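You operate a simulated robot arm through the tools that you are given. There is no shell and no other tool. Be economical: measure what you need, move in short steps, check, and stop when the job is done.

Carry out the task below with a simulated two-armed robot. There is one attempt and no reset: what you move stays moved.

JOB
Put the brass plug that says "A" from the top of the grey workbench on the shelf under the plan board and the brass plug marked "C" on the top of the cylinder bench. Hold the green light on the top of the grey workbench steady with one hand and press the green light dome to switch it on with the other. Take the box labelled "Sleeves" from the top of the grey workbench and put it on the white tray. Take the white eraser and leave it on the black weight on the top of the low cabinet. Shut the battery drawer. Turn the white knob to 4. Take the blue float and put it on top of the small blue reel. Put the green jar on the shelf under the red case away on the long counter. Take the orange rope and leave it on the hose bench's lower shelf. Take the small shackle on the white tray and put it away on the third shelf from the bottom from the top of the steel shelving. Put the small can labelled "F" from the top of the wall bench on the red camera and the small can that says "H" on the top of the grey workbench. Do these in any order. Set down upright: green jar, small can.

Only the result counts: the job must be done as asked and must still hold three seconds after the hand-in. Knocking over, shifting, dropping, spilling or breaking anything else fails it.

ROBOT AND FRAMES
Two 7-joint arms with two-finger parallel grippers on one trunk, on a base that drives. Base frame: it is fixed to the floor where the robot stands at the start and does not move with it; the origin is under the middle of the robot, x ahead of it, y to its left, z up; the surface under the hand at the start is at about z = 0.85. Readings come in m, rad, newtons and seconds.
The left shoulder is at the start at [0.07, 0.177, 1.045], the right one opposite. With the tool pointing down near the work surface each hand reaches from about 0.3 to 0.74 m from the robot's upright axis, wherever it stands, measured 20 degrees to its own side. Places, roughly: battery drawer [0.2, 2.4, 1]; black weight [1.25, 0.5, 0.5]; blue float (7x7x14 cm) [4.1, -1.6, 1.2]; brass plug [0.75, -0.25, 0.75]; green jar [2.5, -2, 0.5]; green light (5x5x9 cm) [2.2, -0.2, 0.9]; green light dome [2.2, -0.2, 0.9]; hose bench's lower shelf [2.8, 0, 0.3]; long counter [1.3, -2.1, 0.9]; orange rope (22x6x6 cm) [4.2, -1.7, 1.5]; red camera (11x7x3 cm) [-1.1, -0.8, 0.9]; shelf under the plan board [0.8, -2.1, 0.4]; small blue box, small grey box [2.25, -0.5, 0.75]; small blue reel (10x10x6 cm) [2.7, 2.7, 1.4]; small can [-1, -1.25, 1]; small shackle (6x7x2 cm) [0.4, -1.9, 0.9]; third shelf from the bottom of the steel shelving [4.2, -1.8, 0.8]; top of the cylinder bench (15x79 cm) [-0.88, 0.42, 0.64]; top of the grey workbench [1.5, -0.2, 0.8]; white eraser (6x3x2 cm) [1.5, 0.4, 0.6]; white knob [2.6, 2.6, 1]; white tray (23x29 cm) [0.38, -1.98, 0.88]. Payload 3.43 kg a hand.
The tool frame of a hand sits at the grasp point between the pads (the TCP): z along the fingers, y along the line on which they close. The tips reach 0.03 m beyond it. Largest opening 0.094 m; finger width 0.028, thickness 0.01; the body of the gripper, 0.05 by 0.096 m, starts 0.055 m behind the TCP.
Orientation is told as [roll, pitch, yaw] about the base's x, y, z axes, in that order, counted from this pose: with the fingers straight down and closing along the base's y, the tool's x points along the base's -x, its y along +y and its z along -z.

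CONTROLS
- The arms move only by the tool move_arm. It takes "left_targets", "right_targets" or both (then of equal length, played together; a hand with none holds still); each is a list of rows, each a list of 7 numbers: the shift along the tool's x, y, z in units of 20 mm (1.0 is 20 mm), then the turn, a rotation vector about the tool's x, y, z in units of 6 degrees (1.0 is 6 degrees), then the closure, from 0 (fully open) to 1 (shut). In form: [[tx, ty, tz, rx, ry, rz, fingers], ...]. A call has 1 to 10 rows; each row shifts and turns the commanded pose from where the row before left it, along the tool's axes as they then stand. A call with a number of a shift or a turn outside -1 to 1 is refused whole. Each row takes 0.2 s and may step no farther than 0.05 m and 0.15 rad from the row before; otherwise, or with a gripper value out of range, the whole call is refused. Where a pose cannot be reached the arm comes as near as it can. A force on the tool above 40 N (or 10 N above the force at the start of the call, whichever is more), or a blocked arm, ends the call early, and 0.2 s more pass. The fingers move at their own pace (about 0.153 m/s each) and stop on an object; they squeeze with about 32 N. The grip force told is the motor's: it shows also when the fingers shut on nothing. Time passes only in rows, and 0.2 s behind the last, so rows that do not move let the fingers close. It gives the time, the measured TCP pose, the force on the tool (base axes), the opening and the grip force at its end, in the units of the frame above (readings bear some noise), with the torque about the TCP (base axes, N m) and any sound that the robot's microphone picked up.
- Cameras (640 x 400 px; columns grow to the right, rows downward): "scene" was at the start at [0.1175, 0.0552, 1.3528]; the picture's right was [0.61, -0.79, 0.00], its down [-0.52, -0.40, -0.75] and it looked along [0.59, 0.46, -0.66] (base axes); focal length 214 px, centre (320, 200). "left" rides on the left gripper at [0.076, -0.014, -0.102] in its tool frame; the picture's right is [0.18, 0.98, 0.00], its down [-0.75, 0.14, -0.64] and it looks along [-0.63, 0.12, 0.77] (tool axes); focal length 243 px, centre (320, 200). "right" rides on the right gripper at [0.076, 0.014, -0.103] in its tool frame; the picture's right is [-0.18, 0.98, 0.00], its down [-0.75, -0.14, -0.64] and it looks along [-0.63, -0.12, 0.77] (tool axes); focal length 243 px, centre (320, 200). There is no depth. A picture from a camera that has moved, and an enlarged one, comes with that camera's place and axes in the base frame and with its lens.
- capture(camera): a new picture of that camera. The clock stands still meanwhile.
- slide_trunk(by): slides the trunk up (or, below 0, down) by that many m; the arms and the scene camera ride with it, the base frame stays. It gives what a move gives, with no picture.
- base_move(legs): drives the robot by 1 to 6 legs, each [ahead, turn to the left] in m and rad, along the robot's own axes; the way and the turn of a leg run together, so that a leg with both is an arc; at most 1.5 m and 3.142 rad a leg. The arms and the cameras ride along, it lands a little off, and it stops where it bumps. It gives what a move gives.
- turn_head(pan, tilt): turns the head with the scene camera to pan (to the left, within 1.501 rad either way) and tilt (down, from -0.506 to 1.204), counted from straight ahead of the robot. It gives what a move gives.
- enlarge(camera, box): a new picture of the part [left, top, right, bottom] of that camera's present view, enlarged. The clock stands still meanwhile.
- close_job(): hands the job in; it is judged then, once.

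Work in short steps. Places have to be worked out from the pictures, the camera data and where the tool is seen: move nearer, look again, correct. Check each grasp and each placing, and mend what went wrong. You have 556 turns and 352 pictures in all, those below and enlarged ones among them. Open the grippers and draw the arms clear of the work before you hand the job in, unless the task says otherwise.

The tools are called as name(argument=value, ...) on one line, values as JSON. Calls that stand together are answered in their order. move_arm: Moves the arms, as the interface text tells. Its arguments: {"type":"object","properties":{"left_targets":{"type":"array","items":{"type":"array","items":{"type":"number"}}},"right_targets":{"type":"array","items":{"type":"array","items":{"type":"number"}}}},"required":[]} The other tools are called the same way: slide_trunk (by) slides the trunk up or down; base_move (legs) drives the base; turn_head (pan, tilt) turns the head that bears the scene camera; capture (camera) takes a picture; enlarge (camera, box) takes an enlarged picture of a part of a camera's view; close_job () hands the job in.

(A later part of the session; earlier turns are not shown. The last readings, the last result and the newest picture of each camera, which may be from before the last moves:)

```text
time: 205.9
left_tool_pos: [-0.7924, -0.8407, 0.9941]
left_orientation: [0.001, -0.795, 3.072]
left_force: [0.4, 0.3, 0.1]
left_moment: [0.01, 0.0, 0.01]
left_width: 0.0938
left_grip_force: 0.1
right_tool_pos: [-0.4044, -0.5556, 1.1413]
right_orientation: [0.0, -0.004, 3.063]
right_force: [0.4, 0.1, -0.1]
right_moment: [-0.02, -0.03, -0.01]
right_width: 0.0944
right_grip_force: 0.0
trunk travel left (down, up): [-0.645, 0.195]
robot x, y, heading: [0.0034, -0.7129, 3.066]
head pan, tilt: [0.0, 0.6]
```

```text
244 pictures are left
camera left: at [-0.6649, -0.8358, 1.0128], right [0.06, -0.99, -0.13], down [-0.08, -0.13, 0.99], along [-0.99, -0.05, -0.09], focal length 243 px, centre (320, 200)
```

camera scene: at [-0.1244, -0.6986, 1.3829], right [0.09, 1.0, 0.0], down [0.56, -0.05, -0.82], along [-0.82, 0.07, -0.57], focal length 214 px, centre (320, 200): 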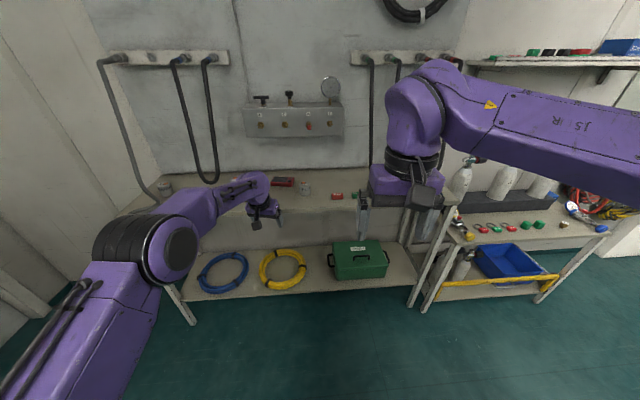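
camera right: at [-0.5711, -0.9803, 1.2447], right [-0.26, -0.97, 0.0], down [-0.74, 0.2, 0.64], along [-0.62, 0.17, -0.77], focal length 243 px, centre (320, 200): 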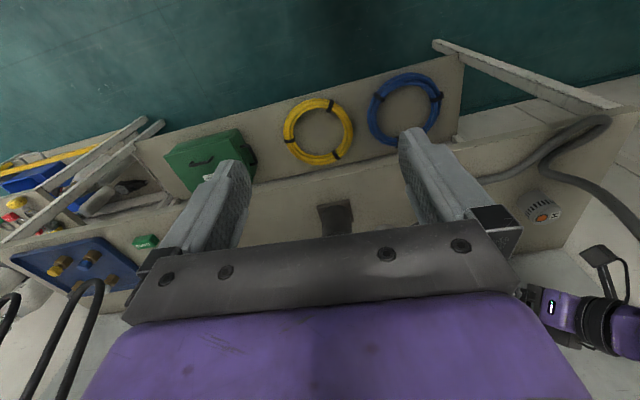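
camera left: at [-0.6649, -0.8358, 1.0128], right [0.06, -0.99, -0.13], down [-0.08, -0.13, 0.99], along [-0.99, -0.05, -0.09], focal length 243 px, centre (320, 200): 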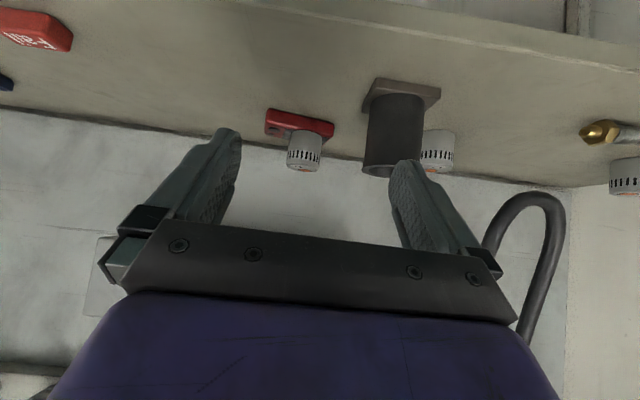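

F now stands on the red camera. Next, can H: its grey hose hangs right in front, so I'll come from the -y side (pointing +y) with a flatter 60° tilt. I set the left hand's attitude, then reverse around to the bench's left end.

move_arm(left_targets=[[0.7, -0.3, -0.7, 0, 0, 0, 0], [0.7, -0.3, -0.7, 0, 0, 0, 0], [0.7, -0.3, -0.7, 0, 0, 0, 0], [0.7, -0.3, -0.7, 0, 0, 0, 0], [0, 0, 0, 0, -1, 0, 0], [0, 0, 0, 0, -1, 0, 0], [0, 0, 0, 0, -0.4, 0, 0]])

move_arm(left_targets=[[0, 0, 0, 0.86, 0, 0.5, 0], [0, 0, 0, 0.86, 0, 0.5, 0], [0, 0, 0, 0.86, 0, 0.5, 0], [0, 0, 0, 0.86, 0, 0.5, 0], [0, 0, 0, 0.86, 0, 0.5, 0], [0, 0, 0, 0.7, 0, 0.4, 0]])

base_move(legs=[[0, -2.066], [-0.934, 0], [0, 0.757], [-0.54, 0]])

capture(camera="scene")

```text
time: 207.5
left_tool_pos: [-0.7119, -0.8204, 0.9942]
left_orientation: [0.002, -1.047, 3.071]
left_force: [-0.5, 0.6, 0.8]
left_moment: [-0.04, -0.01, 0.02]
left_width: 0.0939
left_grip_force: 0.0
right_tool_pos: [-0.4035, -0.5549, 1.1412]
right_orientation: [0.001, -0.002, 3.063]
right_force: [-0.3, -0.7, -0.3]
right_moment: [0.01, -0.01, 0.03]
right_width: 0.0941
right_grip_force: 0.1
trunk travel left (down, up): [-0.645, 0.195]
robot x, y, heading: [0.0017, -0.7134, 3.06]
head pan, tilt: [0.0, 0.6]
```

```text
time: 208.9
left_tool_pos: [-0.7116, -0.8236, 0.9929]
left_orientation: [0.003, -1.045, 2.463]
left_force: [0.0, 0.2, 0.2]
left_moment: [-0.03, 0.01, 0.0]
left_width: 0.0939
left_grip_force: 0.0
right_tool_pos: [-0.4049, -0.5572, 1.1421]
right_orientation: [0.0, -0.004, 3.062]
right_force: [-0.5, -0.5, 0.2]
right_moment: [-0.02, -0.02, 0.02]
right_width: 0.094
right_grip_force: 0.0
trunk travel left (down, up): [-0.645, 0.195]
robot x, y, heading: [-0.0004, -0.7118, 3.061]
head pan, tilt: [0.0, 0.6]
```

```text
time: 223.4
left_tool_pos: [-0.6777, -1.3569, 0.9929]
left_orientation: [0.003, -1.043, 1.148]
left_force: [-0.2, 0.0, -0.1]
left_moment: [0.01, 0.02, -0.01]
left_width: 0.0937
left_grip_force: 0.1
right_tool_pos: [-0.3415, -1.5873, 1.142]
right_orientation: [0.001, -0.003, 1.748]
right_force: [0.7, 0.1, -0.3]
right_moment: [-0.01, -0.02, -0.01]
right_width: 0.0939
right_grip_force: 0.0
trunk travel left (down, up): [-0.645, 0.195]
robot x, y, heading: [-0.3891, -2.0224, 1.744]
head pan, tilt: [0.0, 0.6]
```

```text
243 pictures are left
camera scene: at [-0.4144, -1.8792, 1.383], right [0.98, 0.17, 0.0], down [0.1, -0.56, -0.82], along [-0.14, 0.81, -0.57], focal length 214 px, centre (320, 200)
```

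scene: 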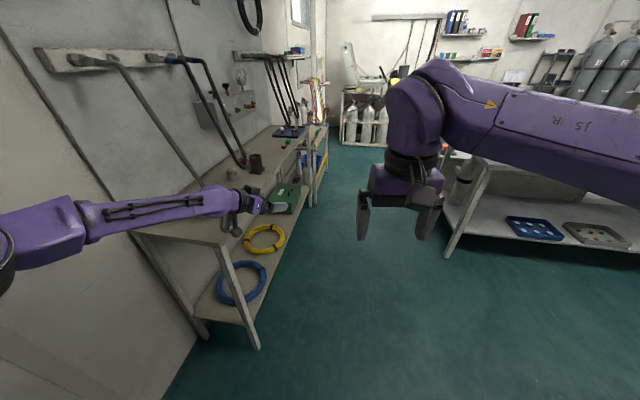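

base_move(legs=[[0, 0.436]])

turn_head(pan=0.15, tilt=0.6)

capture(camera="scene")

capture(camera="left")

```text
time: 225.0
left_tool_pos: [-0.9239, -1.5323, 0.9936]
left_orientation: [0.002, -1.045, 1.574]
left_force: [0.4, -0.1, 0.3]
left_moment: [0.01, -0.01, 0.03]
left_width: 0.0939
left_grip_force: 0.0
right_tool_pos: [-0.5243, -1.606, 1.1415]
right_orientation: [-0.002, -0.003, 2.168]
right_force: [-0.1, 0.4, -0.2]
right_moment: [0.0, 0.0, 0.02]
right_width: 0.0942
right_grip_force: 0.0
trunk travel left (down, up): [-0.645, 0.195]
robot x, y, heading: [-0.3935, -2.0158, 2.171]
head pan, tilt: [0.0, 0.6]
```

```text
time: 225.7
left_tool_pos: [-0.9236, -1.5334, 0.9939]
left_orientation: [0.004, -1.045, 1.573]
left_force: [-0.2, -0.1, 0.3]
left_moment: [0.04, -0.01, -0.01]
left_width: 0.094
left_grip_force: 0.0
right_tool_pos: [-0.5226, -1.6056, 1.1406]
right_orientation: [0.002, -0.005, 2.168]
right_force: [-0.2, 0.1, 0.0]
right_moment: [-0.04, 0.04, 0.0]
right_width: 0.094
right_grip_force: 0.0
trunk travel left (down, up): [-0.645, 0.195]
robot x, y, heading: [-0.3914, -2.0204, 2.169]
head pan, tilt: [0.15, 0.6]
```

```text
242 pictures are left
camera scene: at [-0.4788, -1.9096, 1.383], right [0.73, 0.68, 0.0], down [0.38, -0.41, -0.82], along [-0.56, 0.6, -0.57], focal length 214 px, centre (320, 200)
```

scene: 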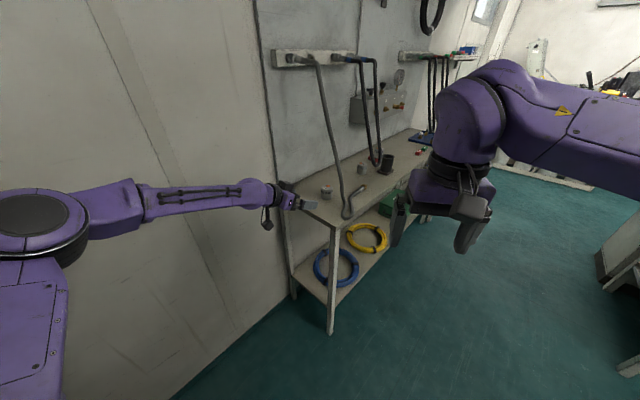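

```text
241 pictures are left
camera left: at [-0.909, -1.6606, 0.9796], right [-0.98, -0.1, -0.16], down [-0.14, -0.18, 0.97], along [-0.12, 0.98, 0.16], focal length 243 px, centre (320, 200)
```

left: 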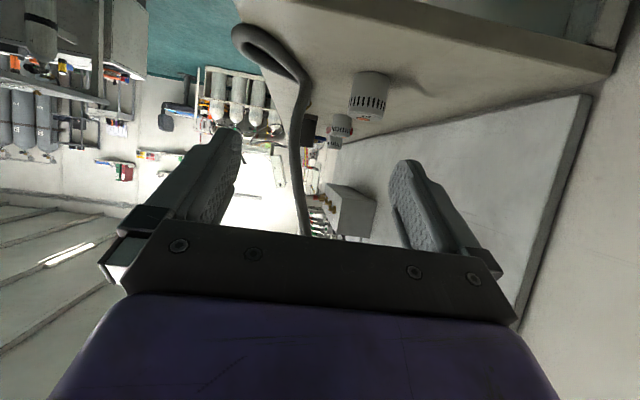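

H at ≈(-0.987,-1.315), the strand is well to the +x side (≈-0.91). Lower to z≈0.90 off the bench's end, then drive in.

move_arm(left_targets=[[0.87, 0, 0.5, 0, 0, 0, 0.1], [0.87, 0, 0.5, 0, 0, 0, 0.1], [0.87, 0, 0.5, 0, 0, 0, 0.1], [0.87, 0, 0.5, 0, 0, 0, 0.1], [0.3, 0, 0.18, 0, 0, 0, 0.1], [0, 0, 0, 0, 0, 0, 0.1]])

base_move(legs=[[0.11, 0]])

capture(camera="left")

enlarge(camera="scene", box=[240, 150, 400, 250])

```text
time: 227.1
left_tool_pos: [-0.9241, -1.5318, 0.9063]
left_orientation: [0.002, -1.046, 1.573]
left_force: [0.6, -0.3, 0.2]
left_moment: [0.0, -0.04, -0.01]
left_width: 0.0846
left_grip_force: 0.0
right_tool_pos: [-0.5226, -1.6056, 1.1422]
right_orientation: [0.001, -0.004, 2.17]
right_force: [1.2, 0.1, 0.0]
right_moment: [-0.02, 0.01, 0.0]
right_width: 0.0939
right_grip_force: 0.0
trunk travel left (down, up): [-0.645, 0.195]
robot x, y, heading: [-0.3925, -2.0152, 2.174]
head pan, tilt: [0.15, 0.6]
```

```text
time: 228.3
left_tool_pos: [-0.9863, -1.4403, 0.9072]
left_orientation: [0.004, -1.048, 1.571]
left_force: [-0.5, 0.3, -0.1]
left_moment: [0.01, 0.01, -0.02]
left_width: 0.0845
left_grip_force: 0.0
right_tool_pos: [-0.5857, -1.5135, 1.144]
right_orientation: [-0.001, -0.002, 2.169]
right_force: [-0.2, 0.8, 0.6]
right_moment: [-0.01, 0.01, 0.01]
right_width: 0.0939
right_grip_force: 0.1
trunk travel left (down, up): [-0.645, 0.195]
robot x, y, heading: [-0.4535, -1.9258, 2.164]
head pan, tilt: [0.15, 0.6]
```

```text
240 pictures are left
camera left: at [-0.9721, -1.5687, 0.8929], right [-0.98, -0.09, -0.16], down [-0.14, -0.18, 0.97], along [-0.12, 0.98, 0.16], focal length 243 px, centre (320, 200)
```

left: 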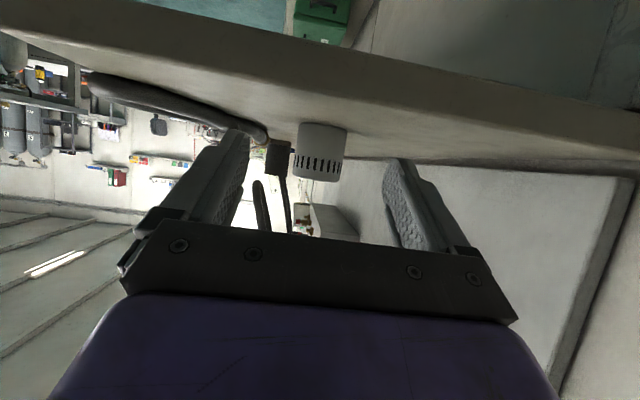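

```text
4.00 times, centred on (320, 200) of scene
camera zoom: at [-0.5409, -1.8179, 1.383], right [0.73, 0.68, 0.0], down [0.38, -0.41, -0.83], along [-0.56, 0.6, -0.56], focal length 858 px, centre (320, 200)
```

zoom: 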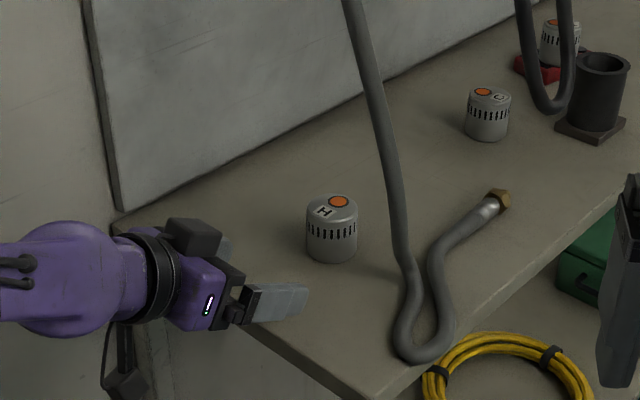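

Clear approach. Advance 12.5 cm along +y with the arm.

move_arm(left_targets=[[-0.55, 0, 0.84, 0, 0, 0, 0.1], [-0.5, 0, 0.87, 0, 0, 0, 0.1], [-0.5, 0, 0.87, 0, 0, 0, 0.1], [-0.5, 0, 0.87, 0, 0, 0, 0.1], [-0.5, 0, 0.87, 0, 0, 0, 0.1], [-0.5, 0, 0.87, 0, 0, 0, 0.1], [-0.2, 0, 0.3, 0, 0, 0, 0.1], [0, 0, 0, 0, 0, 0, 0.1]])

capture(camera="left")

enlarge(camera="scene", box=[240, 150, 400, 250])

```text
time: 230.1
left_tool_pos: [-0.9862, -1.314, 0.9065]
left_orientation: [0.004, -1.044, 1.569]
left_force: [-0.8, 0.5, -0.1]
left_moment: [0.01, 0.01, 0.0]
left_width: 0.0849
left_grip_force: 0.1
right_tool_pos: [-0.5857, -1.5126, 1.1428]
right_orientation: [-0.001, -0.003, 2.17]
right_force: [-0.1, -0.4, 0.0]
right_moment: [-0.02, 0.0, 0.0]
right_width: 0.094
right_grip_force: 0.1
trunk travel left (down, up): [-0.645, 0.195]
robot x, y, heading: [-0.4522, -1.9284, 2.162]
head pan, tilt: [0.15, 0.6]
```

```text
238 pictures are left
camera left: at [-0.9722, -1.4415, 0.8932], right [-0.98, -0.09, -0.16], down [-0.14, -0.18, 0.97], along [-0.12, 0.98, 0.16], focal length 243 px, centre (320, 200)
```

left: 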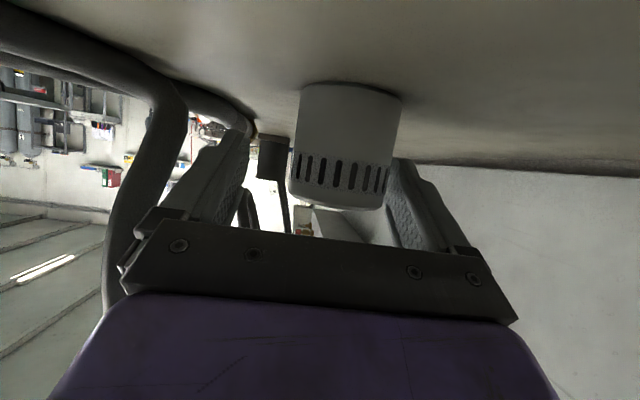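

```text
4.00 times, centred on (320, 200) of scene
camera zoom: at [-0.541, -1.8178, 1.383], right [0.73, 0.68, 0.0], down [0.38, -0.41, -0.82], along [-0.56, 0.6, -0.57], focal length 858 px, centre (320, 200)
```

zoom: 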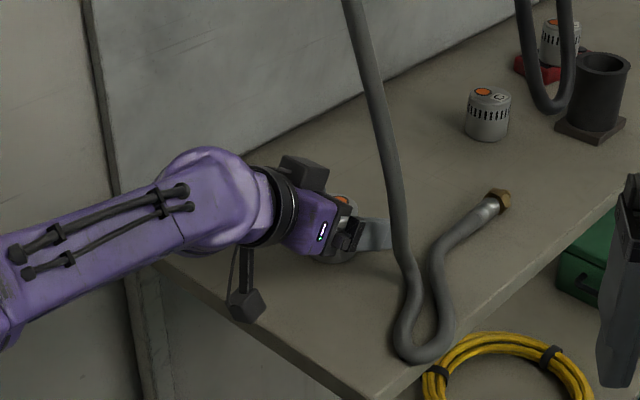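

Shift 1 cm toward -x and close on H.

move_arm(left_targets=[[0, 0.5, 0, 0, 0, 0, 0.1], [0, 0, 0, 0, 0, 0, 1], [0, 0, 0, 0, 0, 0, 1], [0, 0, 0, 0, 0, 0, 1], [0, 0, 0, 0, 0, 0, 1]])

capture(camera="left")

```text
time: 231.3
left_tool_pos: [-0.9977, -1.3142, 0.9076]
left_orientation: [0.004, -1.045, 1.574]
left_force: [-0.2, -0.1, 0.4]
left_moment: [0.03, 0.03, -0.02]
left_width: 0.0525
left_grip_force: 32.0
right_tool_pos: [-0.5855, -1.5143, 1.142]
right_orientation: [-0.001, -0.004, 2.169]
right_force: [-0.2, -0.2, 0.2]
right_moment: [0.01, -0.05, -0.02]
right_width: 0.0942
right_grip_force: 0.1
trunk travel left (down, up): [-0.645, 0.195]
robot x, y, heading: [-0.4518, -1.9262, 2.165]
head pan, tilt: [0.15, 0.6]
```

```text
236 pictures are left
camera left: at [-0.983, -1.4414, 0.8936], right [-0.98, -0.09, -0.16], down [-0.14, -0.18, 0.97], along [-0.12, 0.98, 0.16], focal length 243 px, centre (320, 200)
```

left: 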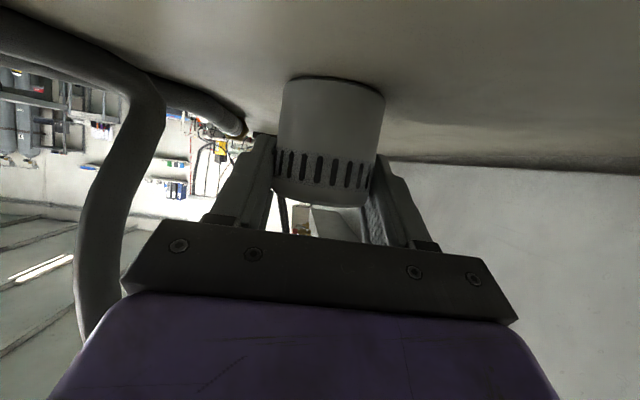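

H held. Lift 1.5 cm, retreat along -y with the arm, then back the base out.

move_arm(left_targets=[[-0.65, 0, -0.38, 0, 0, 0, 1], [0.5, 0, -0.87, 0, 0, 0, 1], [0.5, 0, -0.87, 0, 0, 0, 1], [0.5, 0, -0.87, 0, 0, 0, 1], [0.5, 0, -0.87, 0, 0, 0, 1], [0.5, 0, -0.87, 0, 0, 0, 1], [0.5, 0, -0.87, 0, 0, 0, 1], [0, 0, 0, 0, 0, 0, 1]])

enlarge(camera="scene", box=[200, 130, 400, 255])

```text
time: 233.1
left_tool_pos: [-0.9958, -1.4353, 0.9241]
left_orientation: [0.003, -1.045, 1.57]
left_force: [0.8, 0.4, -0.2]
left_moment: [0.0, -0.03, 0.06]
left_width: 0.0524
left_grip_force: 31.8
right_tool_pos: [-0.5857, -1.5131, 1.1411]
right_orientation: [0.0, -0.003, 2.168]
right_force: [-0.1, 0.9, -0.3]
right_moment: [0.0, -0.02, 0.0]
right_width: 0.094
right_grip_force: 0.0
trunk travel left (down, up): [-0.645, 0.195]
robot x, y, heading: [-0.4566, -1.9278, 2.167]
head pan, tilt: [0.15, 0.6]
```

```text
3.20 times, centred on (300, 192) of scene
camera zoom: at [-0.5411, -1.8169, 1.3829], right [0.73, 0.68, 0.0], down [0.38, -0.41, -0.82], along [-0.56, 0.6, -0.57], focal length 686 px, centre (384, 224)
```

zoom: 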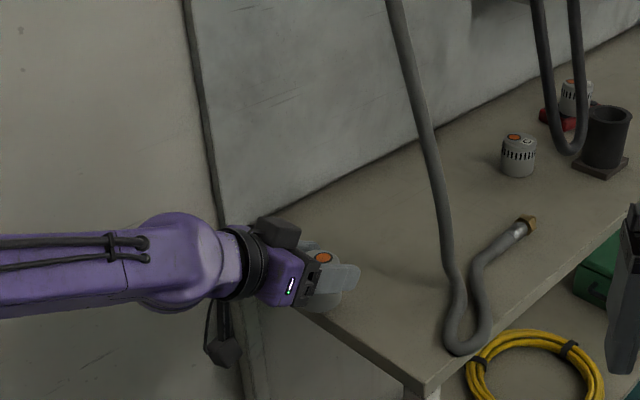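

Back out and drive round to the near end of the grey workbench to set H there.

base_move(legs=[[-0.12, 0], [0, -0.64], [1.5, 0], [0.35, 0], [0, -1.5]])

turn_head(pan=0.0, tilt=0.65)

capture(camera="scene")

```text
time: 248.6
left_tool_pos: [0.425, -0.0386, 0.9234]
left_orientation: [0.005, -1.044, -0.605]
left_force: [-0.6, 0.4, -0.8]
left_moment: [0.04, -0.01, 0.03]
left_width: 0.052
left_grip_force: 32.8
right_tool_pos: [0.1269, -0.3334, 1.1423]
right_orientation: [0.0, -0.004, -0.007]
right_force: [-0.2, 0.3, 0.2]
right_moment: [0.0, 0.01, 0.01]
right_width: 0.0941
right_grip_force: 0.0
trunk travel left (down, up): [-0.645, 0.195]
robot x, y, heading: [-0.2875, -0.2098, -0.006]
head pan, tilt: [0.15, 0.6]
```

```text
time: 249.3
left_tool_pos: [0.425, -0.0392, 0.9233]
left_orientation: [0.003, -1.044, -0.606]
left_force: [0.3, -0.3, -0.9]
left_moment: [0.02, 0.0, -0.01]
left_width: 0.0514
left_grip_force: 32.2
right_tool_pos: [0.1274, -0.3328, 1.1417]
right_orientation: [0.001, -0.002, -0.007]
right_force: [0.5, -0.2, 0.6]
right_moment: [0.03, 0.01, 0.02]
right_width: 0.0937
right_grip_force: 0.0
trunk travel left (down, up): [-0.645, 0.195]
robot x, y, heading: [-0.29, -0.2073, -0.001]
head pan, tilt: [0.0, 0.649]
```

```text
234 pictures are left
camera scene: at [-0.1507, -0.2041, 1.3787], right [-0.01, -1.0, 0.0], down [-0.6, 0.0, -0.8], along [0.8, -0.01, -0.6], focal length 214 px, centre (320, 200)
```

scene: 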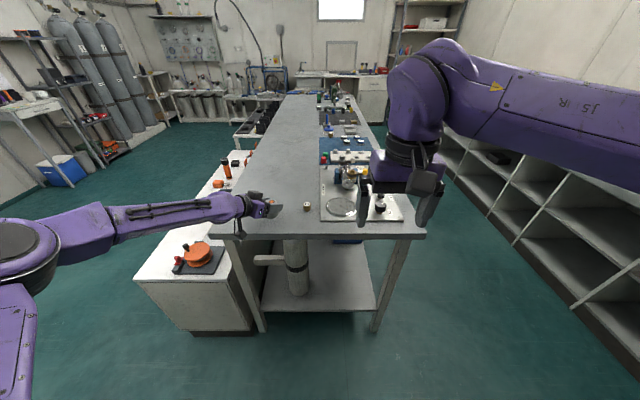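

H is over the bench edge already. Drive ahead 17 cm, then lower H at about (0.6,-0.04).

base_move(legs=[[0.17, 0]])

move_arm(left_targets=[[0.35, 0, 0.2, 0, 0, 0, 1], [0, 0, 0, 0, 0, 0, 1]])

capture(camera="left")

enlarge(camera="scene", box=[200, 160, 400, 285])

```text
time: 250.8
left_tool_pos: [0.5994, -0.0413, 0.9244]
left_orientation: [0.003, -1.045, -0.606]
left_force: [0.0, 0.6, -1.0]
left_moment: [-0.03, 0.04, -0.01]
left_width: 0.0516
left_grip_force: 32.1
right_tool_pos: [0.3015, -0.3356, 1.1432]
right_orientation: [0.001, -0.003, -0.009]
right_force: [-0.3, 0.6, 0.4]
right_moment: [0.0, 0.05, 0.01]
right_width: 0.094
right_grip_force: 0.1
trunk travel left (down, up): [-0.645, 0.195]
robot x, y, heading: [-0.1183, -0.2106, -0.008]
head pan, tilt: [0.0, 0.649]
```

```text
time: 251.4
left_tool_pos: [0.6006, -0.0406, 0.9151]
left_orientation: [0.004, -1.046, -0.605]
left_force: [-0.2, 0.1, -2.1]
left_moment: [0.0, 0.02, 0.0]
left_width: 0.0512
left_grip_force: 31.9
right_tool_pos: [0.3016, -0.3348, 1.1427]
right_orientation: [0.0, -0.003, -0.008]
right_force: [0.1, 0.5, 0.1]
right_moment: [-0.03, -0.01, -0.02]
right_width: 0.0941
right_grip_force: 0.2
trunk travel left (down, up): [-0.645, 0.195]
robot x, y, heading: [-0.1151, -0.2055, -0.006]
head pan, tilt: [0.0, 0.649]
```

```text
233 pictures are left
camera left: at [0.488, 0.0187, 0.9026], right [0.48, 0.86, -0.16], down [-0.07, 0.22, 0.97], along [0.87, -0.46, 0.16], focal length 243 px, centre (320, 200)
```

left: 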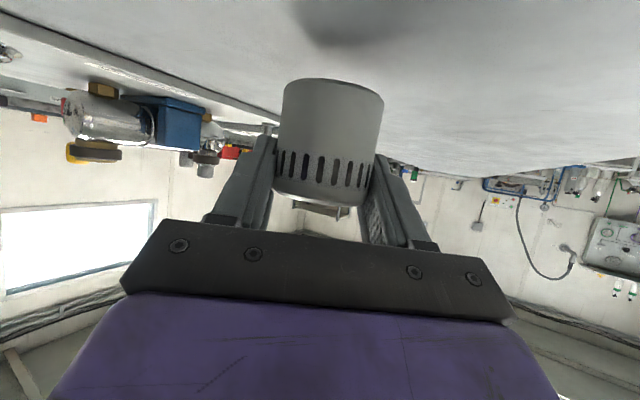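

```text
3.20 times, centred on (300, 222) of scene
camera zoom: at [0.0244, -0.2057, 1.3786], right [-0.01, -1.0, 0.0], down [-0.61, 0.0, -0.8], along [0.8, -0.01, -0.61], focal length 686 px, centre (384, 128)
```

zoom: 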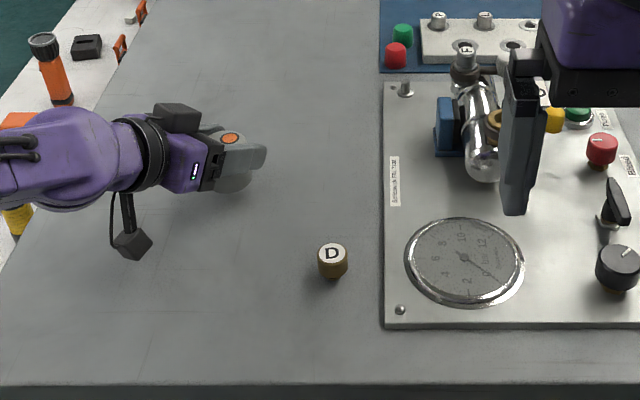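

Clear spot. Lower in small steps until contact.

move_arm(left_targets=[[0.22, 0, 0.125, 0, 0, 0, 1], [0, 0, 0, 0, 0, 0, 1]])

move_arm(left_targets=[[0.13, 0, 0.075, 0, 0, 0, 1], [0, 0, 0, 0, 0, 0, 1]])

move_arm(left_targets=[[0.13, 0, 0.075, 0, 0, 0, 1], [0, 0, 0, 0, 0, 0, 1]])

move_arm(left_targets=[[0.13, 0, 0.075, 0, 0, 0, 1], [0, 0, 0, 0, 0, 0, 1]])

```text
time: 252.0
left_tool_pos: [0.5992, -0.0419, 0.9115]
left_orientation: [0.002, -1.045, -0.605]
left_force: [0.5, -0.3, -1.0]
left_moment: [0.02, -0.02, 0.01]
left_width: 0.0514
left_grip_force: 31.6
right_tool_pos: [0.3005, -0.335, 1.142]
right_orientation: [0.001, -0.004, -0.008]
right_force: [0.1, -0.1, 0.6]
right_moment: [-0.02, -0.04, -0.05]
right_width: 0.0941
right_grip_force: 0.0
trunk travel left (down, up): [-0.645, 0.195]
robot x, y, heading: [-0.1111, -0.2052, -0.007]
head pan, tilt: [0.0, 0.649]
```

```text
time: 252.6
left_tool_pos: [0.6001, -0.0403, 0.9079]
left_orientation: [0.002, -1.046, -0.605]
left_force: [0.5, -0.1, -1.5]
left_moment: [-0.02, 0.0, 0.02]
left_width: 0.0515
left_grip_force: 31.7
right_tool_pos: [0.301, -0.3351, 1.1422]
right_orientation: [0.0, -0.003, -0.008]
right_force: [-0.8, 0.9, -0.2]
right_moment: [0.03, 0.03, -0.03]
right_width: 0.0939
right_grip_force: 0.0
trunk travel left (down, up): [-0.645, 0.195]
robot x, y, heading: [-0.1106, -0.2081, -0.014]
head pan, tilt: [0.0, 0.649]
```

```text
time: 253.2
left_tool_pos: [0.6003, -0.0397, 0.9044]
left_orientation: [0.005, -1.046, -0.605]
left_force: [-0.7, -0.1, -0.2]
left_moment: [-0.01, 0.01, 0.01]
left_width: 0.0512
left_grip_force: 32.0
right_tool_pos: [0.301, -0.3346, 1.1427]
right_orientation: [0.0, -0.003, -0.007]
right_force: [-0.1, 0.2, -0.1]
right_moment: [-0.01, -0.01, 0.03]
right_width: 0.0939
right_grip_force: 0.0
trunk travel left (down, up): [-0.645, 0.195]
robot x, y, heading: [-0.1115, -0.2082, -0.012]
head pan, tilt: [0.0, 0.649]
```

```text
time: 253.8
left_tool_pos: [0.5999, -0.0397, 0.9024]
left_orientation: [0.004, -1.045, -0.605]
left_force: [0.0, 0.4, -2.0]
left_moment: [-0.02, 0.04, 0.03]
left_width: 0.0515
left_grip_force: 32.6
right_tool_pos: [0.3019, -0.3353, 1.1427]
right_orientation: [0.001, -0.004, -0.009]
right_force: [-0.3, 0.6, -0.1]
right_moment: [0.05, -0.02, 0.02]
right_width: 0.094
right_grip_force: 0.0
trunk travel left (down, up): [-0.645, 0.195]
robot x, y, heading: [-0.1165, -0.209, -0.011]
head pan, tilt: [0.0, 0.649]
```

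move_arm(left_targets=[[0.13, 0, 0.075, 0, 0, 0, 1], [0, 0, 0, 0, 0, 0, 1]])

move_arm(left_targets=[[0.13, 0, 0.075, 0, 0, 0, 1], [0, 0, 0, 0, 0, 0, 1]])

capture(camera="left")

```text
time: 254.4
left_tool_pos: [0.6004, -0.0403, 0.9002]
left_orientation: [0.004, -1.046, -0.605]
left_force: [-0.1, -0.5, -1.2]
left_moment: [0.02, -0.01, 0.01]
left_width: 0.0511
left_grip_force: 31.6
right_tool_pos: [0.3022, -0.3356, 1.1427]
right_orientation: [0.0, -0.003, -0.01]
right_force: [0.1, -0.4, 0.4]
right_moment: [0.02, -0.01, 0.01]
right_width: 0.094
right_grip_force: 0.1
trunk travel left (down, up): [-0.645, 0.195]
robot x, y, heading: [-0.1146, -0.2089, -0.008]
head pan, tilt: [0.0, 0.649]
```

```text
time: 255.0
left_tool_pos: [0.5991, -0.0403, 0.8974]
left_orientation: [0.006, -1.05, -0.607]
left_force: [2.4, 0.6, 5.5]
left_moment: [0.09, -0.04, -0.03]
left_width: 0.0514
left_grip_force: 31.8
right_tool_pos: [0.3007, -0.3352, 1.1433]
right_orientation: [0.0, -0.006, -0.007]
right_force: [-0.6, 0.5, 0.0]
right_moment: [-0.01, 0.0, -0.01]
right_width: 0.0939
right_grip_force: 0.0
trunk travel left (down, up): [-0.645, 0.195]
robot x, y, heading: [-0.1157, -0.2078, -0.011]
head pan, tilt: [0.0, 0.649]
```

```text
231 pictures are left
camera left: at [0.4862, 0.0187, 0.8834], right [0.48, 0.86, -0.16], down [-0.07, 0.22, 0.97], along [0.87, -0.46, 0.16], focal length 243 px, centre (320, 200)
```

left: 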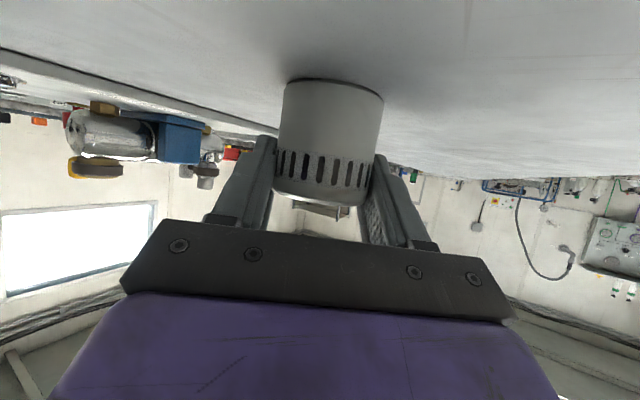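

Contact. Open, rise and back off.

move_arm(left_targets=[[0.06, 0, 0.035, 0, 0, 0, 1], [0, 0, 0, 0, 0, 0, 0.6], [0, 0, 0, 0, 0, 0, 0.2], [0, 0, 0, 0, 0, 0, 0.1], [-0.5, 0, -0.29, 0, 0, 0, 0], [-0.87, 0, -0.5, 0, 0, 0, 0], [-0.87, 0, -0.5, 0, 0, 0, 0], [-0.87, 0, -0.5, 0, 0, 0, 0], [-0.87, 0, -0.5, 0, 0, 0, 0]])

capture(camera="left")

base_move(legs=[[-0.35, 0]])

capture(camera="scene")

```text
time: 257.0
left_tool_pos: [0.6013, -0.0418, 0.9861]
left_orientation: [0.003, -1.046, -0.609]
left_force: [-0.4, -0.1, -0.6]
left_moment: [0.03, -0.02, 0.02]
left_width: 0.0936
left_grip_force: 0.1
right_tool_pos: [0.3007, -0.3358, 1.1426]
right_orientation: [-0.001, -0.004, -0.009]
right_force: [0.7, 0.4, -0.5]
right_moment: [-0.02, 0.01, 0.0]
right_width: 0.094
right_grip_force: 0.0
trunk travel left (down, up): [-0.645, 0.195]
robot x, y, heading: [-0.1121, -0.2102, -0.004]
head pan, tilt: [0.0, 0.649]
```

```text
230 pictures are left
camera left: at [0.4889, 0.0181, 0.9725], right [0.48, 0.86, -0.16], down [-0.07, 0.22, 0.97], along [0.87, -0.46, 0.16], focal length 243 px, centre (320, 200)
```

left: 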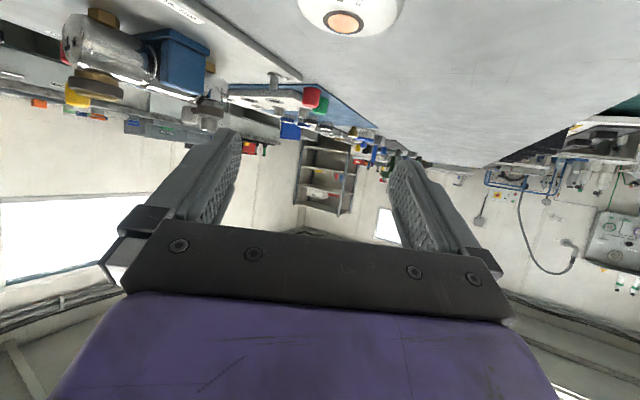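

```text
time: 259.2
left_tool_pos: [0.2573, -0.039, 0.9866]
left_orientation: [0.003, -1.046, -0.608]
left_force: [-1.0, 0.2, 0.5]
left_moment: [-0.02, 0.02, 0.02]
left_width: 0.094
left_grip_force: 0.1
right_tool_pos: [-0.0458, -0.3334, 1.1424]
right_orientation: [0.0, -0.005, -0.01]
right_force: [0.1, -0.8, 0.2]
right_moment: [-0.06, 0.02, -0.05]
right_width: 0.0942
right_grip_force: 0.1
trunk travel left (down, up): [-0.645, 0.195]
robot x, y, heading: [-0.4607, -0.2024, -0.013]
head pan, tilt: [0.0, 0.649]
```

```text
229 pictures are left
camera scene: at [-0.3225, -0.2027, 1.3787], right [-0.01, -1.0, 0.0], down [-0.6, 0.01, -0.8], along [0.8, -0.01, -0.6], focal length 214 px, centre (320, 200)
```

scene: 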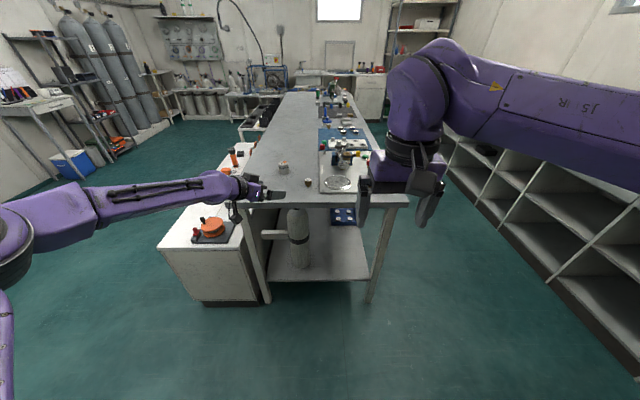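

H stands upright. Now fold the left arm to the compact tool-down pose and drive into the aisle next to plug A.

move_arm(left_targets=[[-0.5, 0, 0, -0.86, 0, -0.5, 0], [-0.5, 0, 0, -0.86, 0, -0.5, 0], [-0.5, 0, 0, -0.86, 0, -0.5, 0], [-0.5, 0, 0, -0.86, 0, -0.5, 0], [-0.5, 0, 0, -0.86, 0, -0.5, 0], [-0.5, 0, 0, -0.7, 0, -0.4, 0]])

move_arm(left_targets=[[0, 0.5, 0, 0, 1, 0, 0], [0, 0.5, 0, 0, 1, 0, 0], [0, 0.5, 0, 0, 1, 0, 0], [0, 0.5, 0, 0, 1, 0, 0], [0, 0.5, 0, 0, 1, 0, 0], [0.5, 0.5, 0, 0, 1, 0, 0], [0.5, 0.5, -0.5, 0, 1, 0, 0], [0.5, 0.5, -0.5, 0, 1, 0, 0], [0.5, 0.5, -0.5, 0, 1, 0, 0], [0.5, 0.5, -0.5, 0, 1, 0, 0]])

move_arm(left_targets=[[1, 0.5, -0.5, 0, 0, 0, 0], [1, 0.5, -0.5, 0, 0, 0, 0], [1, 0.5, -0.5, 0, 0, 0, 0], [1, 0.5, -0.5, 0, 0, 0, 0], [1, 0.5, -0.5, 0, 0, 0, 0], [1, 0.5, 0, 0, 0, 0, 0], [1, 0.5, 0, 0, 0, 0, 0], [1, 0.5, 0, 0, 0, 0, 0]])

base_move(legs=[[0, -1.41], [1.02, 0], [0, 1.42], [1.4, 0]])

```text
time: 260.6
left_tool_pos: [0.2849, -0.0525, 1.0399]
left_orientation: [0.004, -1.046, -0.001]
left_force: [0.2, -0.3, 0.6]
left_moment: [0.0, -0.04, 0.03]
left_width: 0.0939
left_grip_force: 0.1
right_tool_pos: [-0.0461, -0.3342, 1.1425]
right_orientation: [0.003, -0.004, -0.009]
right_force: [0.0, 0.1, -0.6]
right_moment: [0.03, -0.01, 0.01]
right_width: 0.094
right_grip_force: 0.1
trunk travel left (down, up): [-0.645, 0.195]
robot x, y, heading: [-0.4584, -0.2056, -0.012]
head pan, tilt: [0.0, 0.649]
```

```text
time: 262.9
left_tool_pos: [0.2109, 0.0705, 1.0574]
left_orientation: [-0.002, 0.0, 0.0]
left_force: [-1.1, 0.3, 1.0]
left_moment: [0.03, -0.04, 0.01]
left_width: 0.0938
left_grip_force: 0.0
left hand out of reach, approached as far as the arm can: row 9, 10
right_tool_pos: [-0.047, -0.3312, 1.1427]
right_orientation: [-0.001, -0.004, -0.011]
right_force: [-0.5, 0.8, 0.9]
right_moment: [0.01, 0.02, -0.01]
right_width: 0.0941
right_grip_force: 0.0
trunk travel left (down, up): [-0.645, 0.195]
robot x, y, heading: [-0.4612, -0.2042, -0.011]
head pan, tilt: [0.0, 0.649]
```

```text
time: 264.6
left_tool_pos: [0.1601, 0.1636, 1.1522]
left_orientation: [0.0, 0.002, 0.0]
left_force: [0.3, -0.8, -0.3]
left_moment: [0.03, 0.01, 0.0]
left_width: 0.094
left_grip_force: 0.1
left hand out of reach, approached as far as the arm can: row 1, 2, 3, 4, 5, 6, 7, 8
right_tool_pos: [-0.0464, -0.3323, 1.1425]
right_orientation: [-0.001, -0.003, -0.009]
right_force: [0.0, -0.6, 0.2]
right_moment: [0.0, 0.02, 0.04]
right_width: 0.0941
right_grip_force: 0.1
trunk travel left (down, up): [-0.645, 0.195]
robot x, y, heading: [-0.4606, -0.2043, -0.007]
head pan, tilt: [0.0, 0.649]
```

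```text
time: 283.6
left_tool_pos: [1.7556, -0.8448, 1.1515]
left_orientation: [0.0, 0.003, -0.008]
left_force: [0.0, -0.2, 0.8]
left_moment: [-0.01, -0.01, -0.02]
left_width: 0.0939
left_grip_force: 0.0
right_tool_pos: [1.5467, -1.3388, 1.1431]
right_orientation: [0.002, -0.004, -0.018]
right_force: [-0.6, 0.0, 0.1]
right_moment: [-0.01, -0.02, 0.0]
right_width: 0.0942
right_grip_force: 0.0
trunk travel left (down, up): [-0.645, 0.195]
robot x, y, heading: [1.1335, -1.2052, -0.019]
head pan, tilt: [0.0, 0.649]
```

base_move(legs=[[0, 1.58], [0.2, 0]])

capture(camera="scene")

capture(camera="right")

```text
time: 289.2
left_tool_pos: [0.7121, -0.4159, 1.151]
left_orientation: [0.001, 0.001, 1.64]
left_force: [0.2, 0.0, -0.1]
left_moment: [0.0, 0.0, -0.02]
left_width: 0.0941
left_grip_force: 0.1
right_tool_pos: [1.2205, -0.5861, 1.1429]
right_orientation: [-0.001, -0.004, 1.63]
right_force: [0.5, 0.0, -0.8]
right_moment: [0.04, 0.01, -0.02]
right_width: 0.0941
right_grip_force: 0.1
trunk travel left (down, up): [-0.645, 0.195]
robot x, y, heading: [1.1244, -1.0079, 1.63]
head pan, tilt: [0.0, 0.649]
```

```text
228 pictures are left
camera scene: at [1.1153, -0.8687, 1.3788], right [1.0, 0.06, 0.0], down [0.04, -0.6, -0.8], along [-0.05, 0.8, -0.6], focal length 214 px, centre (320, 200)
```

scene: 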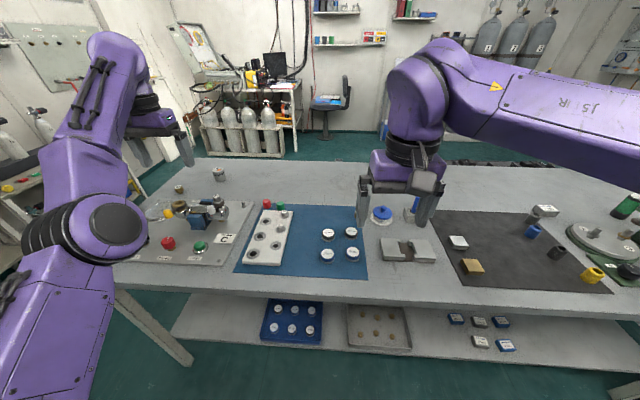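

```text
227 pictures are left
camera right: at [1.2127, -0.6636, 1.2452], right [-0.99, 0.13, 0.0], down [0.1, 0.76, 0.65], along [0.08, 0.64, -0.76], focal length 243 px, centre (320, 200)
```

right: 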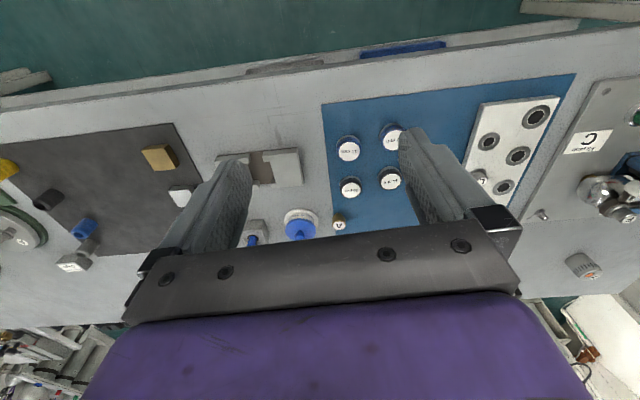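

A at ≈(1.217,-0.29), close beside the blue-knobbed lid, so I'll close along y (hand turned 90°). First move out and down, then turn.

base_move(legs=[[0.07, 0]])

move_arm(right_targets=[[-0.6, 0, 0.4, 0, 0, 1, 0], [-0.6, 0.06, 0.4, 0, 0, 1, 0], [-0.5, 0.1, 0.4, 0, 0, 1, 0], [-0.5, 0.2, 0.4, 0, 0, 1, 0], [-0.5, 0.25, 0.4, 0, 0, 1, 0], [-0.5, 0.3, 0.4, 0, 0, 1, 0], [0, 0, 0.4, 0, 0, 1, 0], [0, 0, 0.4, 0, 0, 1, 0], [0, 0, 0.4, 0, 0, 1, 0], [0, 0, 0.4, 0, 0, 1, 0]])

move_arm(right_targets=[[0, 0, 0, 0, 0, 1, 0.3], [0, 0, 0, 0, 0, 1, 0.3], [0, 0, 0, 0, 0, 1, 0.3], [0, 0, 0, 0, 0, 1, 0.3], [0, 0, 0, 0, 0, 1, 0.3]])

capture(camera="right")

```text
time: 290.2
left_tool_pos: [0.7081, -0.3545, 1.157]
left_orientation: [0.002, -0.004, 1.64]
left_force: [-0.7, -0.5, -0.3]
left_moment: [0.05, 0.02, -0.01]
left_width: 0.0943
left_grip_force: 0.1
right_tool_pos: [1.2173, -0.5238, 1.1463]
right_orientation: [0.002, -0.01, 1.631]
right_force: [0.2, -0.5, 0.8]
right_moment: [0.04, 0.0, 0.0]
right_width: 0.094
right_grip_force: 0.1
trunk travel left (down, up): [-0.645, 0.195]
robot x, y, heading: [1.1186, -0.9393, 1.634]
head pan, tilt: [0.0, 0.649]
```

```text
time: 292.4
left_tool_pos: [0.7072, -0.3458, 1.1519]
left_orientation: [0.002, 0.001, 1.64]
left_force: [0.4, 0.5, -0.4]
left_moment: [0.0, 0.01, -0.01]
left_width: 0.0941
left_grip_force: 0.0
right_tool_pos: [1.2119, -0.448, 1.0621]
right_orientation: [0.004, -0.003, 0.583]
right_force: [-0.6, -0.2, -0.3]
right_moment: [-0.02, 0.0, 0.04]
right_width: 0.094
right_grip_force: 0.2
trunk travel left (down, up): [-0.645, 0.195]
robot x, y, heading: [1.1188, -0.9384, 1.634]
head pan, tilt: [0.0, 0.649]
```

```text
time: 293.6
left_tool_pos: [0.7075, -0.3469, 1.1515]
left_orientation: [0.001, 0.002, 1.641]
left_force: [0.3, -0.5, 0.3]
left_moment: [-0.03, 0.01, -0.02]
left_width: 0.0941
left_grip_force: 0.1
right_tool_pos: [1.2116, -0.4493, 1.0632]
right_orientation: [0.007, -0.001, 0.058]
right_force: [0.2, 0.0, 0.0]
right_moment: [0.02, 0.0, -0.01]
right_width: 0.0658
right_grip_force: 0.1
trunk travel left (down, up): [-0.645, 0.195]
robot x, y, heading: [1.1177, -0.941, 1.632]
head pan, tilt: [0.0, 0.649]
```

```text
226 pictures are left
camera right: at [1.1358, -0.4401, 1.1662], right [0.13, 0.99, 0.0], down [0.76, -0.1, 0.64], along [0.64, -0.08, -0.77], focal length 243 px, centre (320, 200)
```

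right: 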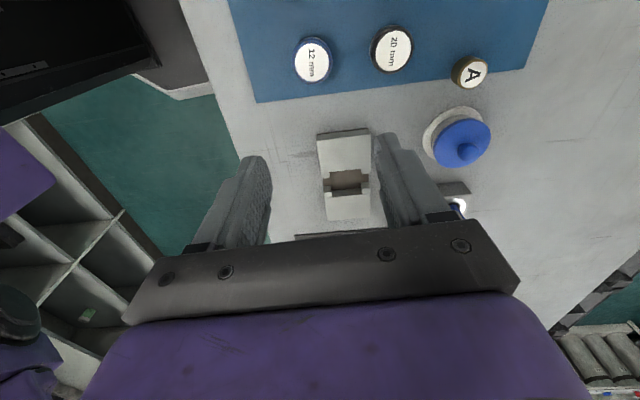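

A at ≈(1.2175,-0.287). Move 16 cm in +y while coming down to z≈0.95.

move_arm(right_targets=[[-0.1, 1, 0.6, 0, 0, 0, 0.3], [-0.1, 1, 0.6, 0, 0, 0, 0.3], [-0.1, 1, 0.6, 0, 0, 0, 0.3], [-0.1, 1, 0.6, 0, 0, 0, 0.3], [-0.1, 1, 0.6, 0, 0, 0, 0.3], [-0.1, 1, 0.6, 0, 0, 0, 0.3], [-0.1, 1, 0.6, 0, 0, 0, 0.3], [-0.1, 1, 0.6, 0, 0, 0, 0.3], [0, 0.1, 0.6, 0, 0, 0, 0.3], [0, 0, 0, 0, 0, 0, 0.3]])

capture(camera="right")

```text
time: 295.8
left_tool_pos: [0.7078, -0.3466, 1.1509]
left_orientation: [0.0, 0.0, 1.639]
left_force: [0.0, -0.5, -0.4]
left_moment: [0.0, -0.01, -0.04]
left_width: 0.0941
left_grip_force: 0.1
right_tool_pos: [1.2189, -0.2849, 0.957]
right_orientation: [0.005, 0.001, 0.06]
right_force: [-0.5, -0.2, 0.7]
right_moment: [-0.01, 0.02, 0.01]
right_width: 0.0661
right_grip_force: 0.1
trunk travel left (down, up): [-0.645, 0.195]
robot x, y, heading: [1.1183, -0.9385, 1.63]
head pan, tilt: [0.0, 0.649]
```

```text
225 pictures are left
camera right: at [1.1424, -0.2756, 1.0595], right [0.12, 0.99, 0.01], down [0.76, -0.1, 0.64], along [0.64, -0.08, -0.77], focal length 243 px, centre (320, 200)
```

right: 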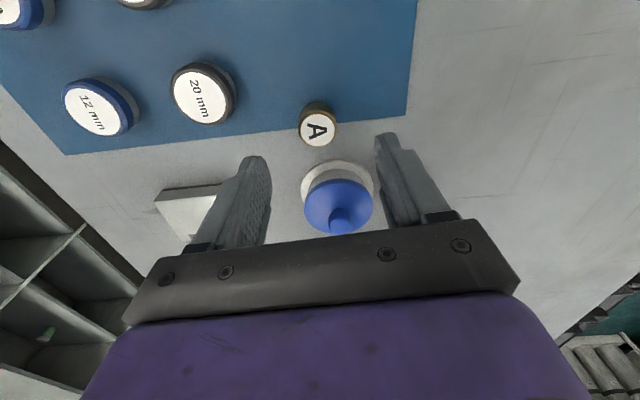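

Right above A; lower to z≈0.886 and close.

move_arm(right_targets=[[-0.1, 0, 1, 0, 0, 0, 0.3], [0, 0, 1, 0, 0, 0, 0.3], [0, 0, 1, 0, 0, 0, 0.3], [0, 0, 0.55, 0, 0, 0, 0.3], [0, 0, 0, 0, 0, 0, 0.3], [0, 0, 0, 0, 0, 0, 1], [0, 0, 0, 0, 0, 0, 1], [0, 0, 0, 0, 0, 0, 1]])

capture(camera="right")

```text
time: 297.6
left_tool_pos: [0.7081, -0.3472, 1.1518]
left_orientation: [0.003, 0.003, 1.64]
left_force: [-0.3, -0.6, 0.3]
left_moment: [-0.03, -0.02, -0.02]
left_width: 0.0939
left_grip_force: 0.1
right_tool_pos: [1.2205, -0.2863, 0.8836]
right_orientation: [0.007, -0.001, 0.059]
right_force: [-0.2, 1.6, 0.4]
right_moment: [0.0, 0.01, -0.01]
right_width: 0.0293
right_grip_force: 32.3
trunk travel left (down, up): [-0.645, 0.195]
robot x, y, heading: [1.1196, -0.9406, 1.635]
head pan, tilt: [0.0, 0.649]
```

```text
224 pictures are left
camera right: at [1.1449, -0.2776, 0.9869], right [0.13, 0.99, 0.0], down [0.76, -0.1, 0.64], along [0.64, -0.08, -0.77], focal length 243 px, centre (320, 200)
```

right: 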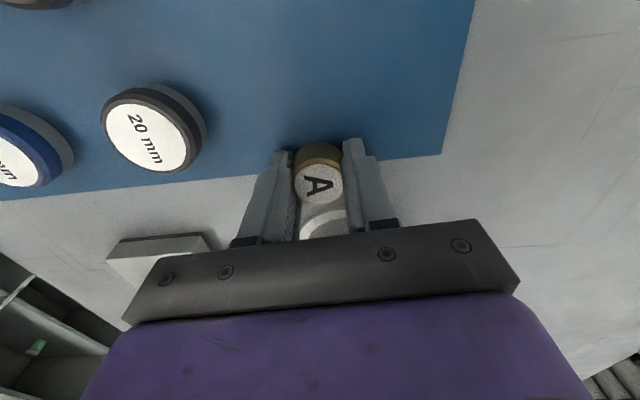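

A held. Lift and draw back, then back off into the aisle centre and turn towards the counter.

move_arm(right_targets=[[0, 0, -1, 0, 0, 0, 1], [0, 0, -1, 0, 0, 0, 1], [0, 0, -1, 0, 0, 0, 1], [0, 0, -1, 0, 0, 0, 1], [0, 0, -1, 0, 0, 0, 1], [0, -1, -1, 0, 0, 0, 1], [0, -1, -1, 0, 0, 0, 1], [0, -1, -1, 0, 0, 0, 1], [0, -1, -1, 0, 0, 0, 1], [0, -1, -1, 0, 0, 0, 1]])

move_arm(right_targets=[[0, -1, -0.3, 0, 0, 0, 1], [0, -1, -0.3, 0, 0, 0, 1], [0, -1, -0.3, 0, 0, 0, 1], [0, -1, -0.3, 0, 0, 0, 1], [0, -1, -0.3, 0, 0, 0, 1], [0, -1, 0, 0, 0, 0, 1], [0, -1, 0, 0, 0, 0, 1]])

base_move(legs=[[-0.25, 0], [0, 1.57], [0, 1.0]])

capture(camera="scene")

```text
time: 299.8
left_tool_pos: [0.7076, -0.3484, 1.1527]
left_orientation: [0.001, 0.0, 1.641]
left_force: [0.7, 0.0, 1.0]
left_moment: [0.01, 0.01, 0.02]
left_width: 0.0942
left_grip_force: 0.1
right_tool_pos: [1.2279, -0.3877, 1.0853]
right_orientation: [0.006, 0.001, 0.06]
right_force: [0.4, 1.1, -0.4]
right_moment: [-0.02, 0.02, 0.01]
right_width: 0.0289
right_grip_force: 32.1
trunk travel left (down, up): [-0.645, 0.195]
robot x, y, heading: [1.1217, -0.9392, 1.631]
head pan, tilt: [0.0, 0.649]
```

```text
time: 301.4
left_tool_pos: [0.7088, -0.3471, 1.1524]
left_orientation: [0.001, 0.0, 1.641]
left_force: [0.0, 0.9, 0.0]
left_moment: [0.0, 0.02, -0.02]
left_width: 0.0939
left_grip_force: 0.0
right_tool_pos: [1.2365, -0.5255, 1.1129]
right_orientation: [0.006, 0.002, 0.06]
right_force: [-0.5, 0.1, -0.5]
right_moment: [0.02, -0.01, -0.01]
right_width: 0.0292
right_grip_force: 31.8
trunk travel left (down, up): [-0.645, 0.195]
robot x, y, heading: [1.118, -0.9412, 1.63]
head pan, tilt: [0.0, 0.649]
```

```text
time: 309.5
left_tool_pos: [1.1266, -1.9029, 1.1514]
left_orientation: [-0.001, 0.0, -2.12]
left_force: [-0.8, -0.6, 0.1]
left_moment: [-0.01, -0.03, 0.02]
left_width: 0.0939
left_grip_force: 0.1
right_tool_pos: [0.7981, -1.4528, 1.112]
right_orientation: [0.006, 0.0, 2.585]
right_force: [0.0, 0.1, -0.8]
right_moment: [0.03, -0.01, 0.02]
right_width: 0.0288
right_grip_force: 32.2
trunk travel left (down, up): [-0.645, 0.195]
robot x, y, heading: [1.1299, -1.1812, -2.128]
head pan, tilt: [0.0, 0.649]
```

```text
223 pictures are left
camera scene: at [1.0613, -1.2961, 1.3787], right [-0.85, 0.53, 0.0], down [0.32, 0.51, -0.8], along [-0.42, -0.68, -0.6], focal length 214 px, centre (320, 200)
```

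scene: 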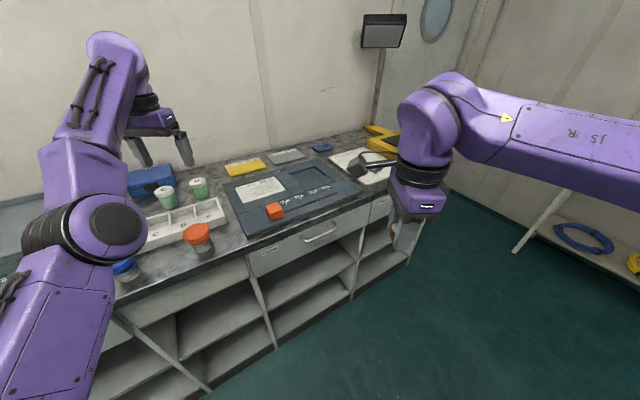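

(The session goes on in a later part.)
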